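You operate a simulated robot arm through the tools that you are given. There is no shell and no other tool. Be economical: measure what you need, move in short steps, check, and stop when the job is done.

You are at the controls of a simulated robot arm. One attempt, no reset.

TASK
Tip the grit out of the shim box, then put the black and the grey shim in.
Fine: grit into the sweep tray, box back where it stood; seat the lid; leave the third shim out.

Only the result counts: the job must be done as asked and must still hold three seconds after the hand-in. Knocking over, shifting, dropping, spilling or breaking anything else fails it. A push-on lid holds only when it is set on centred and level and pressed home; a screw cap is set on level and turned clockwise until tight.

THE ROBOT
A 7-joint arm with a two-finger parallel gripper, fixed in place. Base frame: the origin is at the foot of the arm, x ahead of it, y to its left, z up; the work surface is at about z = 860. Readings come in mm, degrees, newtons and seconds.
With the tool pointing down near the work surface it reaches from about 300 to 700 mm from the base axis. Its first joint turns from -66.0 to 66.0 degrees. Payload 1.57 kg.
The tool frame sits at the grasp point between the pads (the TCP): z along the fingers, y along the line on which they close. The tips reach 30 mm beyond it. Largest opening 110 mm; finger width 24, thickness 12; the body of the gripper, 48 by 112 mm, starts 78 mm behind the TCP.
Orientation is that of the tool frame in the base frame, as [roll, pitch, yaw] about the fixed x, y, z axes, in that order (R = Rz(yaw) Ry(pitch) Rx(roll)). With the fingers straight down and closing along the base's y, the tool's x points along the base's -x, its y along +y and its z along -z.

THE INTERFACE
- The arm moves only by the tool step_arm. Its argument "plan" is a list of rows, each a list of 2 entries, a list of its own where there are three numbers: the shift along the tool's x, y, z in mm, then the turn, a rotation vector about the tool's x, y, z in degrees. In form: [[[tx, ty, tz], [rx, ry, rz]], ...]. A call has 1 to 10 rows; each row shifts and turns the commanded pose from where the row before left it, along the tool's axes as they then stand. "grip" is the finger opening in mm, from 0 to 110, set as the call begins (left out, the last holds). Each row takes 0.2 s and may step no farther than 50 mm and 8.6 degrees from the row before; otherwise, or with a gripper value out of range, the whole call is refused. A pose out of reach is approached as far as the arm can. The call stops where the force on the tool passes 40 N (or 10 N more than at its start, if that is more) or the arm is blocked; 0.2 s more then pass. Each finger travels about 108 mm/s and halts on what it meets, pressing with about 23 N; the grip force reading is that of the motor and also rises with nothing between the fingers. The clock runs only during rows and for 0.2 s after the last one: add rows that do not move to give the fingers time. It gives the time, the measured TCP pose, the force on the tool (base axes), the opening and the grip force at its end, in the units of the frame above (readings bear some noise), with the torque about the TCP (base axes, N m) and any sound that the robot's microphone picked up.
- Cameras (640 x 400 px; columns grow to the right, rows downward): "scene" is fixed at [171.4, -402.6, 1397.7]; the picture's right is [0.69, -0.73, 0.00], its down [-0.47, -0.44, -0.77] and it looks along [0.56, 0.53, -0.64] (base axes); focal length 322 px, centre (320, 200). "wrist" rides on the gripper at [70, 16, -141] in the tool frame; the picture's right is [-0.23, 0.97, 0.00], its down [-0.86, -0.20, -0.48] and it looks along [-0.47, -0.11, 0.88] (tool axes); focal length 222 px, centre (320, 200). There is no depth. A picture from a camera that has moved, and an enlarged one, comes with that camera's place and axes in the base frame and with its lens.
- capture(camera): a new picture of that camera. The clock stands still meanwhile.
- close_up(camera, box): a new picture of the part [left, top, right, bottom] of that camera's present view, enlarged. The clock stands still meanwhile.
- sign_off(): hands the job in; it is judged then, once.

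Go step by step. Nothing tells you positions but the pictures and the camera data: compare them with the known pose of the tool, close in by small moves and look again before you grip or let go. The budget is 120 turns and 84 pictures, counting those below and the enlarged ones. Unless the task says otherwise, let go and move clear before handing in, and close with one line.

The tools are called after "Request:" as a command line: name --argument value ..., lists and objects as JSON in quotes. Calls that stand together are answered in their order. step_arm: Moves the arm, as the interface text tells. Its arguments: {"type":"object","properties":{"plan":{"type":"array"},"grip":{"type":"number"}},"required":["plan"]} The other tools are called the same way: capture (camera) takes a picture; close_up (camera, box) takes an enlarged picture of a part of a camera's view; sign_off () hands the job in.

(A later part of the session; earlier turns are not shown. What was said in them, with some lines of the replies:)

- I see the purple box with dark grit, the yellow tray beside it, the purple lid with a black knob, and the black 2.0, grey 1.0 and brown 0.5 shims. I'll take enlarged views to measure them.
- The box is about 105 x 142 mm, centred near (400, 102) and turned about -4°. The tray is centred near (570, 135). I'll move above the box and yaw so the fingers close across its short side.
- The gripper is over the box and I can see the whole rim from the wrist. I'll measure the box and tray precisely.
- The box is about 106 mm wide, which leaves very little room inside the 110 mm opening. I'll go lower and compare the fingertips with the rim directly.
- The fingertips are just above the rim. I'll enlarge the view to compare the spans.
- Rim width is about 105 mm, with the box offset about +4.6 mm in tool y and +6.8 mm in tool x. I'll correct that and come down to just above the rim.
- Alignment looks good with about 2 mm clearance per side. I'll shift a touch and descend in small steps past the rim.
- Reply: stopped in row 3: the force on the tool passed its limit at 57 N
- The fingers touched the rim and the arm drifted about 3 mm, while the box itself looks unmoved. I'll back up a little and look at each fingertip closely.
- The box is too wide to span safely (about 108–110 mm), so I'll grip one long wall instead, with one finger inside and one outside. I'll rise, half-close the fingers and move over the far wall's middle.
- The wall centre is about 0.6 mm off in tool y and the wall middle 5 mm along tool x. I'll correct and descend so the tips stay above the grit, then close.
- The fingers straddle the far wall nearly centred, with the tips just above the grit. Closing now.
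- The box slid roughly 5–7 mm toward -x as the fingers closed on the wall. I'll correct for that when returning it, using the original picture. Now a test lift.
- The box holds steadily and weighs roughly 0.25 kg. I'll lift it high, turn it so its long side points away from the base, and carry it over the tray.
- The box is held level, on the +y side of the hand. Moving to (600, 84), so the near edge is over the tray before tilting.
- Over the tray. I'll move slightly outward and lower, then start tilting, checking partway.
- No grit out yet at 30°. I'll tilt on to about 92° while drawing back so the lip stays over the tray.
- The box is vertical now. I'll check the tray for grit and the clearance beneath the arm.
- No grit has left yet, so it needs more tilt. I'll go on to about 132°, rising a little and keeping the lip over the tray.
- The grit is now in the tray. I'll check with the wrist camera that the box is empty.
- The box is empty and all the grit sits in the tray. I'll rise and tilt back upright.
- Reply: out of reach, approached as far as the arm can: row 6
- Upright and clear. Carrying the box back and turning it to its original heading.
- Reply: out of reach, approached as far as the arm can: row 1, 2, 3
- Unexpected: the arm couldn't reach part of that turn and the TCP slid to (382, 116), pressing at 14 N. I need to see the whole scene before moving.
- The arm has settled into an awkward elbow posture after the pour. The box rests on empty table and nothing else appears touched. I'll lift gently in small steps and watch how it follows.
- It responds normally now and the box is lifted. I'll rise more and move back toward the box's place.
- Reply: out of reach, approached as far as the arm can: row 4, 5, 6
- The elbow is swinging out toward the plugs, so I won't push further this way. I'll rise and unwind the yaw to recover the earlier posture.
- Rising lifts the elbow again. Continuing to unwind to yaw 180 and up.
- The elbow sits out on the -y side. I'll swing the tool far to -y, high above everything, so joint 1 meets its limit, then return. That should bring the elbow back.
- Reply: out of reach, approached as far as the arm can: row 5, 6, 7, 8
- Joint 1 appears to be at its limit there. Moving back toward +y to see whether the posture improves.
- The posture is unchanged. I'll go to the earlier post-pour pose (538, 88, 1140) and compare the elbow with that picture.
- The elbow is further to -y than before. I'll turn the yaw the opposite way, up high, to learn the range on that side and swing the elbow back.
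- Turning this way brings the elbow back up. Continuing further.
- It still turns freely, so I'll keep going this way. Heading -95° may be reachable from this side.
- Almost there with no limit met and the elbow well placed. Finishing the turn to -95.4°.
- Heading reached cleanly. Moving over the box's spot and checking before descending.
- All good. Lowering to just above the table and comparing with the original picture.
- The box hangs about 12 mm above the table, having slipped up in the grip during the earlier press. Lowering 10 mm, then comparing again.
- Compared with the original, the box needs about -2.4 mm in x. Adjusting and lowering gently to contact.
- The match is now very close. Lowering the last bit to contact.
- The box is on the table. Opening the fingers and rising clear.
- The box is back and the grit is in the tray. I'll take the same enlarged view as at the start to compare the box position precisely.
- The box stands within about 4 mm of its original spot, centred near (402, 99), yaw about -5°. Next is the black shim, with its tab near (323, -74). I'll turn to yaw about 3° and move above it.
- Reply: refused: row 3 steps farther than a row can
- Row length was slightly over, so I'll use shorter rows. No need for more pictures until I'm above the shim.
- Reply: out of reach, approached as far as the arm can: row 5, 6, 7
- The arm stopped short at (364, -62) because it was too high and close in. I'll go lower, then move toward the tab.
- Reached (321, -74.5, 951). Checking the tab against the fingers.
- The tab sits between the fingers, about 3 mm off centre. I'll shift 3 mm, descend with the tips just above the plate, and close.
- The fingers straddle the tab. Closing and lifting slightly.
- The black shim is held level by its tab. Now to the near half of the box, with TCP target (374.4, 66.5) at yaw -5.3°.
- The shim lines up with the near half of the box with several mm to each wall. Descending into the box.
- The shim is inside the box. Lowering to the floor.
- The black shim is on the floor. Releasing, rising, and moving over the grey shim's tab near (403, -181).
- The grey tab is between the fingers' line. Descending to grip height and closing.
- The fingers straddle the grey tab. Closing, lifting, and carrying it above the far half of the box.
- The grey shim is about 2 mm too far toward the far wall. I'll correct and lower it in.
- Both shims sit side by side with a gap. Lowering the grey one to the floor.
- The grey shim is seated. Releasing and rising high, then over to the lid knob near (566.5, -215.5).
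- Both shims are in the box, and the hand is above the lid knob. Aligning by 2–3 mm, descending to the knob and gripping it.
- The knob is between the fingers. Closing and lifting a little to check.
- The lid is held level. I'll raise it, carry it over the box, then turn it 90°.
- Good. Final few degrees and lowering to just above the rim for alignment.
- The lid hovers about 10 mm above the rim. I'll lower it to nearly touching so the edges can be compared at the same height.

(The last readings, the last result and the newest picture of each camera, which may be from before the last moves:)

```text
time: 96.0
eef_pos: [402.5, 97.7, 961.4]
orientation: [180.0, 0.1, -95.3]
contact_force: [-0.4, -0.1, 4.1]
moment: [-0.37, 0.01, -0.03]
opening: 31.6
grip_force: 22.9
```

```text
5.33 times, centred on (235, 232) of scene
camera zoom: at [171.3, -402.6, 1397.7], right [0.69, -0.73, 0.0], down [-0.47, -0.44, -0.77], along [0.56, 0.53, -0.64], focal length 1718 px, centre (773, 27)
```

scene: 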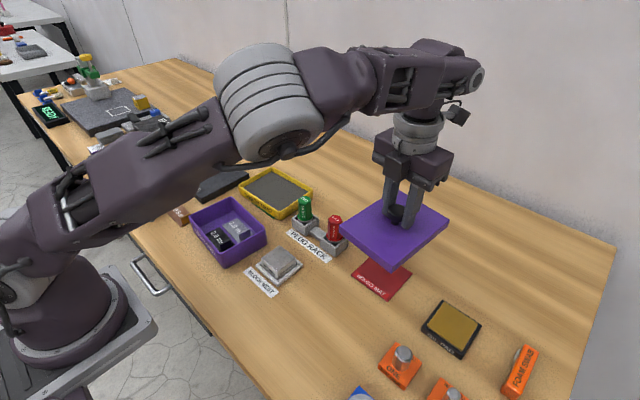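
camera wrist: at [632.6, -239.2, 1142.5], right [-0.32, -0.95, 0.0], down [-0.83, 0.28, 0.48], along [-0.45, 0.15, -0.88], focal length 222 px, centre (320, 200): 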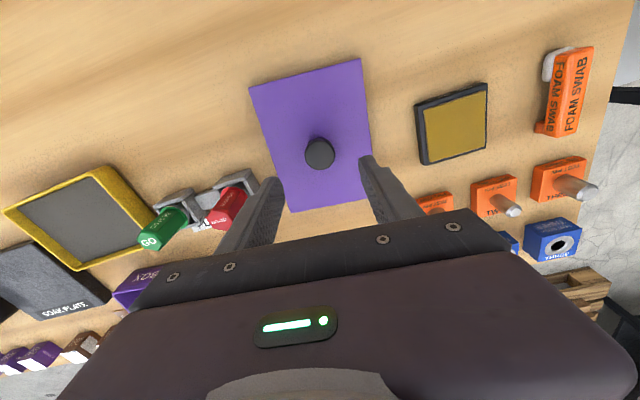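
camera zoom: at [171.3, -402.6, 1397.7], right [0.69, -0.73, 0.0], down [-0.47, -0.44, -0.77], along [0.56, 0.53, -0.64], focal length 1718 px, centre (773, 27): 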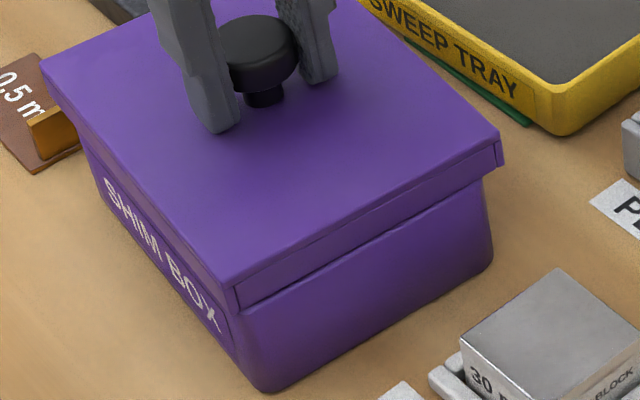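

It touched early at the -y end, which agrees with the picture that the lid sits about 5 mm too far in +y. I'll raise it, shift -y by 5 mm and slightly +x, then feel again.

Request:
step_arm --plan '[[[0, 0, -4], [0, 0, 0]], [[5, -1.2, 0], [0, 0, 0]], [[0, 0, 3], [0, 0, 0]], [[0, 0, 2], [0, 0, 0]], [[0, 0, 0], [0, 0, 0]]]'

```text
time: 97.2
eef_pos: [403.1, 93.4, 960.8]
orientation: [-180.0, 0.1, -95.2]
contact_force: [-0.1, -1.8, 15.5]
moment: [-0.11, 0.04, 0.02]
opening: 31.2
grip_force: 23.0
```

Contact is now balanced, about 15 N near the centre. Looking before pressing.

Request:
close_up --camera "scene" --box '[185, 195, 285, 270]'

```text
5.33 times, centred on (235, 232) of scene
camera zoom: at [171.2, -402.7, 1397.7], right [0.69, -0.73, 0.0], down [-0.47, -0.44, -0.77], along [0.56, 0.53, -0.64], focal length 1718 px, centre (773, 27)
```

zoom: 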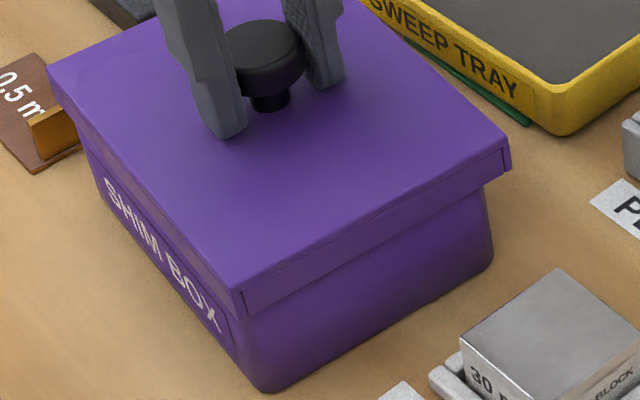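

The lid sits evenly on the rim with balanced contact. I'll press a little and see whether it slides down.

Request:
step_arm --plan '[[[0, 0, 1.5], [0, 0, 0]], [[0, 0, 0], [0, 0, 0]]]'

```text
time: 97.8
eef_pos: [403.1, 92.7, 958.9]
orientation: [-179.9, 0.1, -95.3]
contact_force: [5.0, -2.2, 21.8]
moment: [0.16, -0.01, 0.01]
opening: 31.5
grip_force: 23.1
```

It went down about 2 mm at 22 N, still balanced. Pressing on in small steps.

Request:
step_arm --plan '[[[0, 0, 1.5], [0, 0, 0]], [[0, 0, 0], [0, 0, 0]]]'

Request:
step_arm --plan '[[[0, 0, 1.5], [0, 0, 0]], [[0, 0, 0], [0, 0, 0]]]'

```text
time: 98.2
eef_pos: [402.7, 94.3, 959.2]
orientation: [-180.0, 0.1, -95.3]
contact_force: [-2.0, -0.8, 15.7]
moment: [0.25, 0.33, -0.02]
opening: 31.4
grip_force: 23.5
stopped in row 1: the force on the tool passed its limit at 46 N (the readings are from after the stop); the commanded pose is now the measured one
```

```text
time: 98.5
eef_pos: [403.2, 93.0, 958.8]
orientation: [-179.8, 0.1, -95.3]
contact_force: [-3.9, -0.4, 19.7]
moment: [0.24, 0.44, -0.05]
opening: 31.5
grip_force: 23.0
stopped in row 1: the force on the tool passed its limit at 47 N (the readings are from after the stop); the commanded pose is now the measured one
```

Pressing stopped at 46 N with the contact leaning to -x and slightly +y, so the skirt is catching on that side. I'll lift a few mm, shift that way by about 1–1.5 mm and feel again.

Request:
step_arm --plan '[[[0, 0, -3], [0, 0, 0]], [[-1, 1.5, 0], [0, 0, 0]], [[0, 0, 2], [0, 0, 0]], [[0, 0, 1.5], [0, 0, 0]], [[0, 0, 0], [0, 0, 0]]]'

Request:
step_arm --plan '[[[0, 0, 1], [0, 0, 0]], [[0, 0, 0], [0, 0, 0]]]'

```text
time: 99.7
eef_pos: [401.8, 95.5, 958.5]
orientation: [-179.7, 0.1, -95.3]
contact_force: [-1.7, -2.9, 27.0]
moment: [-0.31, 0.37, 0.07]
opening: 31.2
grip_force: 22.8
```

```text
time: 100.1
eef_pos: [402.0, 95.0, 958.8]
orientation: [-179.7, 0.1, -95.3]
contact_force: [-3.5, -2.5, 17.3]
moment: [0.26, 0.44, 0.04]
opening: 31.3
grip_force: 23.0
stopped in row 1: the force on the tool passed its limit at 45 N (the readings are from after the stop); the commanded pose is now the measured one
```

Now balanced in y but still leaning -x. Shifting another 2 mm to -x.

Request:
step_arm --plan '[[[0, 0, -3], [-0.3, 0, 0]], [[0, 2, 0], [0, 0, 0]], [[0, 0, 2], [0, 0, 0]], [[0, 0, 1.2], [0, 0, 0]], [[0, 0, 0], [0, 0, 0]]]'

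Request:
step_arm --plan '[[[0, 0, 1], [0, 0, 0]], [[0, 0, 0], [0, 0, 0]]]'

```text
time: 101.3
eef_pos: [400.9, 94.4, 957.4]
orientation: [-180.0, 0.2, -95.3]
contact_force: [-2.5, -0.6, 24.1]
moment: [-0.18, 0.21, -0.04]
opening: 31.5
grip_force: 23.0
```

```text
time: 101.7
eef_pos: [401.0, 95.1, 958.1]
orientation: [-180.0, 0.1, -95.5]
contact_force: [-4.6, -1.2, 18.0]
moment: [0.09, 0.38, -0.05]
opening: 31.5
grip_force: 22.9
stopped in row 2: the force on the tool passed its limit at 44 N (the readings are from after the stop); the commanded pose is now the measured one
```

Slightly better, with the lateral force still asking for -x. One more shift of 1.5 mm.

Request:
step_arm --plan '[[[0, 0, -3], [0, 0, 0]], [[0, 1.7, 0], [0, 0, 0]], [[0, 0, 2], [0, 0, 0]], [[0, 0, 1], [0, 0, 0]], [[0, 0, 0], [0, 0, 0]]]'

Request:
step_arm --plan '[[[0, 0, 0.7], [0, 0, 0]], [[0, 0, 0], [0, 0, 0]]]'

```text
time: 102.9
eef_pos: [399.7, 96.9, 958.8]
orientation: [-179.8, 0.2, -95.3]
contact_force: [0.2, 1.5, 21.0]
moment: [-0.06, 0.3, -0.07]
opening: 31.3
grip_force: 23.3
```

```text
time: 103.6
eef_pos: [400.1, 96.9, 957.9]
orientation: [-179.7, 0.2, -95.3]
contact_force: [-2.2, -0.6, 13.8]
moment: [0.35, 0.39, -0.02]
opening: 31.4
grip_force: 23.0
stopped in row 2: the force on the tool passed its limit at 41 N (the readings are from after the stop); the commanded pose is now the measured one
```

Still stopping near z 958. I'll use a close-up to see how the lid sits.

Request:
close_up --camera "scene" --box '[185, 195, 285, 270]'

```text
5.33 times, centred on (235, 232) of scene
camera zoom: at [171.1, -402.7, 1397.7], right [0.69, -0.73, 0.0], down [-0.47, -0.44, -0.77], along [0.56, 0.53, -0.64], focal length 1718 px, centre (773, 27)
```

zoom: 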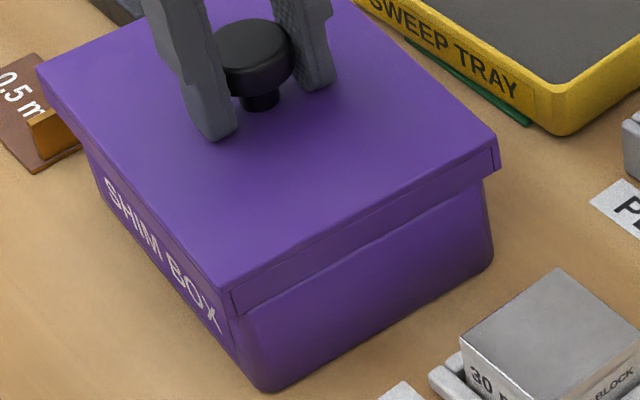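

The picture shows about 1 mm overhang at the -y end against a lot at the +y end, so the lid is about 7 mm too far +y. The lid pivots in the grip, so that moment was misleading. Raising and shifting to y ≈ 90.

Request:
step_arm --plan '[[[0, 0, -5], [-0.3, 0, 0]], [[3.5, -1, 0], [0, 0, 0]], [[3.5, -1, 0], [0, 0, 0]], [[0, 0, 2.5], [0, 0, 0]], [[0, 0, 2], [0, 0, 0]], [[0, 0, 0], [0, 0, 0]]]'

Request:
step_arm --plan '[[[0, 0, 1.5], [0, 0, 0]], [[0, 0, 0], [0, 0, 0]]]'

```text
time: 105.0
eef_pos: [401.5, 88.3, 958.3]
orientation: [180.0, 0.1, -95.4]
contact_force: [-0.6, 0.1, 4.9]
moment: [0.18, 0.29, 0.04]
opening: 31.4
grip_force: 23.4
```

```text
time: 105.6
eef_pos: [402.7, 89.7, 957.7]
orientation: [-180.0, 0.2, -95.4]
contact_force: [2.0, -1.7, 18.6]
moment: [-0.06, 1.03, 0.04]
opening: 31.6
grip_force: 23.1
```

Now a clear signal: contact only on the -x side. Raising and shifting 3 mm to -x.

Request:
step_arm --plan '[[[0, 0, -4], [0, 0, 0]], [[0, 3, 0], [0, 0, 0]], [[0, 0, 3], [0, 0, 0]], [[0, 0, 1.5], [0, 0, 0]], [[0, 0, 0], [0, 0, 0]]]'

Request:
step_arm --plan '[[[0, 0, 1.5], [0, 0, 0]], [[0, 0, 0], [0, 0, 0]]]'

```text
time: 106.8
eef_pos: [398.2, 89.5, 956.5]
orientation: [180.0, 0.2, -95.3]
contact_force: [0.5, -1.0, -1.3]
moment: [-0.01, 0.01, -0.02]
opening: 31.6
grip_force: 23.1
```

```text
time: 107.4
eef_pos: [398.3, 89.8, 956.8]
orientation: [-180.0, 0.1, -95.3]
contact_force: [-0.1, -0.6, -0.8]
moment: [-0.02, -0.02, -0.01]
opening: 31.4
grip_force: 22.9
```

No contact now below the earlier stop, so the skirt is going over the rim. Continuing down.

Request:
step_arm --plan '[[[0, 0, 1.5], [0, 0, 0]], [[0, 0, 1.5], [0, 0, 0]], [[0, 0, 0], [0, 0, 0]]]'

```text
time: 108.2
eef_pos: [397.2, 90.4, 954.1]
orientation: [179.9, 0.2, -95.3]
contact_force: [-0.3, 0.3, -0.4]
moment: [0.02, 0.0, 0.0]
opening: 31.4
grip_force: 23.2
```

Request:
step_arm --plan '[[[0, 0, 1.5], [0, 0, 0]], [[0, 0, 1.5], [0, 0, 0]], [[0, 0, 1.5], [0, 0, 0]], [[0, 0, 0], [0, 0, 0]]]'

```text
time: 109.2
eef_pos: [397.0, 90.3, 947.6]
orientation: [-180.0, 0.2, -95.3]
contact_force: [0.2, 0.2, -0.3]
moment: [0.05, 0.01, 0.01]
opening: 31.2
grip_force: 23.2
```

The skirt is well over the rim with no resistance. Continuing gently until contact with the seat.

Request:
step_arm --plan '[[[0, 0, 1.5], [0, 0, 0]], [[0, 0, 1], [0, 0, 0]], [[0, 0, 0], [0, 0, 0]]]'

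Request:
step_arm --plan '[[[0, 0, 1], [0, 0, 0]], [[0, 0, 1], [0, 0, 0]], [[0, 0, 0], [0, 0, 0]]]'

```text
time: 110.0
eef_pos: [398.9, 90.0, 945.3]
orientation: [180.0, 0.2, -95.3]
contact_force: [-0.8, 0.0, 4.3]
moment: [-0.01, -0.06, 0.0]
opening: 31.3
grip_force: 23.3
```

```text
time: 110.7
eef_pos: [398.7, 89.3, 944.9]
orientation: [-179.8, 0.1, -95.4]
contact_force: [-3.8, -1.0, 13.3]
moment: [0.05, 0.27, 0.1]
opening: 31.3
grip_force: 23.2
stopped in row 3: the force on the tool passed its limit at 41 N (the readings are from after the stop); the commanded pose is now the measured one
```

Contact at z ≈ 945, pressed to 41 N. I'll press again, building force gradually to be sure it's home.

Request:
step_arm --plan '[[[0, 0, 0.8], [0, 0, 0]], [[0, 0, 0], [0, 0, 0]]]'

Request:
step_arm --plan '[[[0, 0, 0.5], [0, 0, 0]], [[0, 0, 0], [0, 0, 0]]]'

Request:
step_arm --plan '[[[0, 0, 0.5], [0, 0, 0]], [[0, 0, 0], [0, 0, 0]]]'

```text
time: 111.1
eef_pos: [399.0, 88.8, 944.6]
orientation: [-179.9, 0.2, -95.4]
contact_force: [-4.1, -1.2, 16.8]
moment: [0.04, 0.34, 0.1]
opening: 31.2
grip_force: 22.7
stopped in row 2: the force on the tool passed its limit at 45 N (the readings are from after the stop); the commanded pose is now the measured one
```

```text
time: 111.7
eef_pos: [398.9, 89.3, 944.7]
orientation: [-179.8, 0.1, -95.4]
contact_force: [-5.5, -1.0, 16.5]
moment: [0.08, 0.25, 0.13]
opening: 31.6
grip_force: 23.1
stopped in row 2: the force on the tool passed its limit at 41 N (the readings are from after the stop); the commanded pose is now the measured one
```

```text
time: 112.2
eef_pos: [398.7, 89.3, 945.5]
orientation: [-179.6, 0.0, -95.4]
contact_force: [-5.0, -0.9, 15.2]
moment: [0.01, 0.31, 0.1]
opening: 31.6
grip_force: 23.1
stopped in row 2: the force on the tool passed its limit at 42 N (the readings are from after the stop); the commanded pose is now the measured one
```

It's firmly stopped at z ≈ 945. Checking seating with a close-up.

Request:
close_up --camera "scene" --box '[185, 195, 285, 270]'

```text
5.33 times, centred on (235, 232) of scene
camera zoom: at [171.0, -402.7, 1397.7], right [0.69, -0.73, 0.0], down [-0.47, -0.44, -0.77], along [0.56, 0.53, -0.64], focal length 1718 px, centre (773, 27)
```

zoom: 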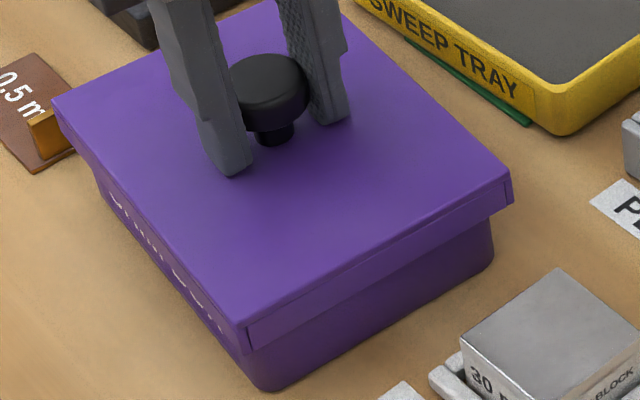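

The lid is level and fully over the rim. I'll apply one steadier press below the limit before letting go.

Request:
step_arm --plan '[[[0, 0, 0.25], [0, 0, 0]], [[0, 0, 0.1], [0, 0, 0]], [[0, 0, 0], [0, 0, 0]], [[0, 0, 0], [0, 0, 0]]]'

```text
time: 112.8
eef_pos: [399.0, 90.8, 944.2]
orientation: [-179.6, 0.1, -95.4]
contact_force: [-5.2, -1.6, 15.3]
moment: [0.14, 0.32, 0.13]
opening: 31.7
grip_force: 22.6
stopped in row 3: the force on the tool passed its limit at 41 N (the readings are from after the stop); the commanded pose is now the measured one
```

Firmly home. Releasing the knob and rising clear.

Request:
step_arm --plan '[[[0, 0, -0.5], [0, 0, 0]], [[0, 0, 0], [0, 0, 0]], [[0, 0, 0], [0, 0, 0]], [[0, 0, -10], [0, 0, 0]], [[0, 0, -30], [0, 0, 0]], [[0, 0, -40], [0, 0, 0]], [[0, 0, -40], [0, 0, 0]], [[0, 0, 0], [0, 0, 0]]]' --grip 62

Request:
capture --camera "scene"

```text
time: 114.6
eef_pos: [400.8, 92.1, 1063.5]
orientation: [-179.7, 0.1, -95.3]
contact_force: [-1.1, 0.7, 0.0]
moment: [-0.03, 0.0, 0.0]
opening: 61.8
grip_force: 0.0
```

```text
1 pictures are left
```

scene: 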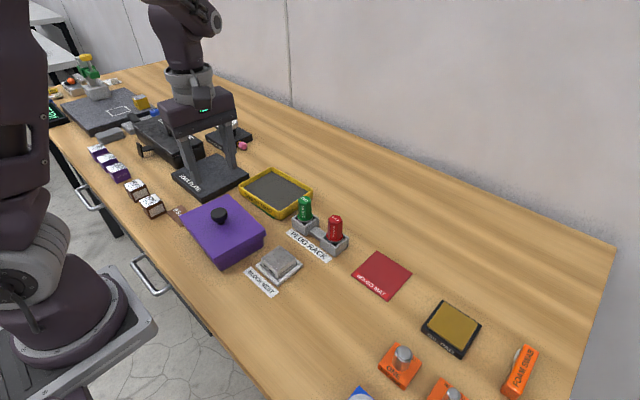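

Everything else stands where it was, and the hand is clear. One last look at the lid.

Request:
close_up --camera "scene" --box '[175, 185, 285, 270]'

```text
4.71 times, centred on (230, 228) of scene
camera zoom: at [171.4, -402.6, 1397.7], right [0.69, -0.73, 0.0], down [-0.47, -0.44, -0.77], along [0.56, 0.53, -0.64], focal length 1516 px, centre (744, 71)
```

zoom: 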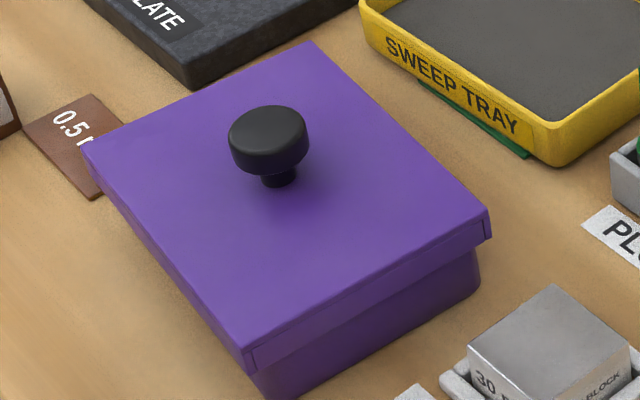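

The lid looks centred and level. As insurance I'll press once straight down on the knob with closed fingers.

Request:
step_arm --plan '[[[1.7, 1.6, 0], [-0.3, 0, 0]], [[0, 0, 0], [0, 0, 0]], [[0, 0, 30], [0, 0, 0]], [[0, 0, 30], [0, 0, 0]], [[0, 0, 15], [0, 0, 0]], [[0, 0, 3], [0, 0, 0]], [[0, 0, 2], [0, 0, 0]], [[0, 0, 2], [0, 0, 0]], [[0, 0, 2], [0, 0, 0]], [[0, 0, 2], [0, 0, 0]]]' --grip 0

```text
time: 116.8
eef_pos: [396.9, 88.4, 979.4]
orientation: [-180.0, 0.1, -95.4]
contact_force: [-0.6, -0.2, -0.5]
moment: [0.02, -0.02, -0.04]
opening: 0.1
grip_force: 21.3
```

Request:
step_arm --plan '[[[0, 0, 1.5], [0, 0, 0]], [[0, 0, 1], [0, 0, 0]], [[0, 0, 1], [0, 0, 0]], [[0, 0, 1], [0, 0, 0]], [[0, 0, 1], [0, 0, 0]], [[0, 0, 1], [0, 0, 0]], [[0, 0, 1], [0, 0, 0]], [[0, 0, 1], [0, 0, 0]]]'

```text
time: 118.1
eef_pos: [398.6, 89.5, 975.1]
orientation: [-179.9, 0.1, -95.4]
contact_force: [-5.4, -2.1, 18.2]
moment: [-0.04, 0.2, 0.01]
opening: 0.0
grip_force: 21.4
stopped in row 6: the force on the tool passed its limit at 45 N (the readings are from after the stop); the commanded pose is now the measured one
```

Solid contact at 45 N with no further travel, so the lid is home. Rising clear.

Request:
step_arm --plan '[[[0, 0, -5], [0, 0, 0]], [[0, 0, -30], [0, 0, 0]], [[0, 0, -40], [0, 0, 0]], [[0, 0, 0], [0, 0, 0]]]'

Request:
sign_off

```text
time: 119.1
eef_pos: [397.0, 89.3, 1049.5]
orientation: [-180.0, 0.1, -95.3]
contact_force: [0.3, -0.1, -0.3]
moment: [-0.03, 0.01, -0.03]
opening: 0.1
grip_force: 21.0
```

```text
The job is handed in.
```

The grit is in the sweep tray, the box is back within about 4 mm of where it stood with the black and grey shims inside, the lid is pressed home at about 45 N, and the 0.5 mm shim was left out; I handed the job in but got no verdict back.
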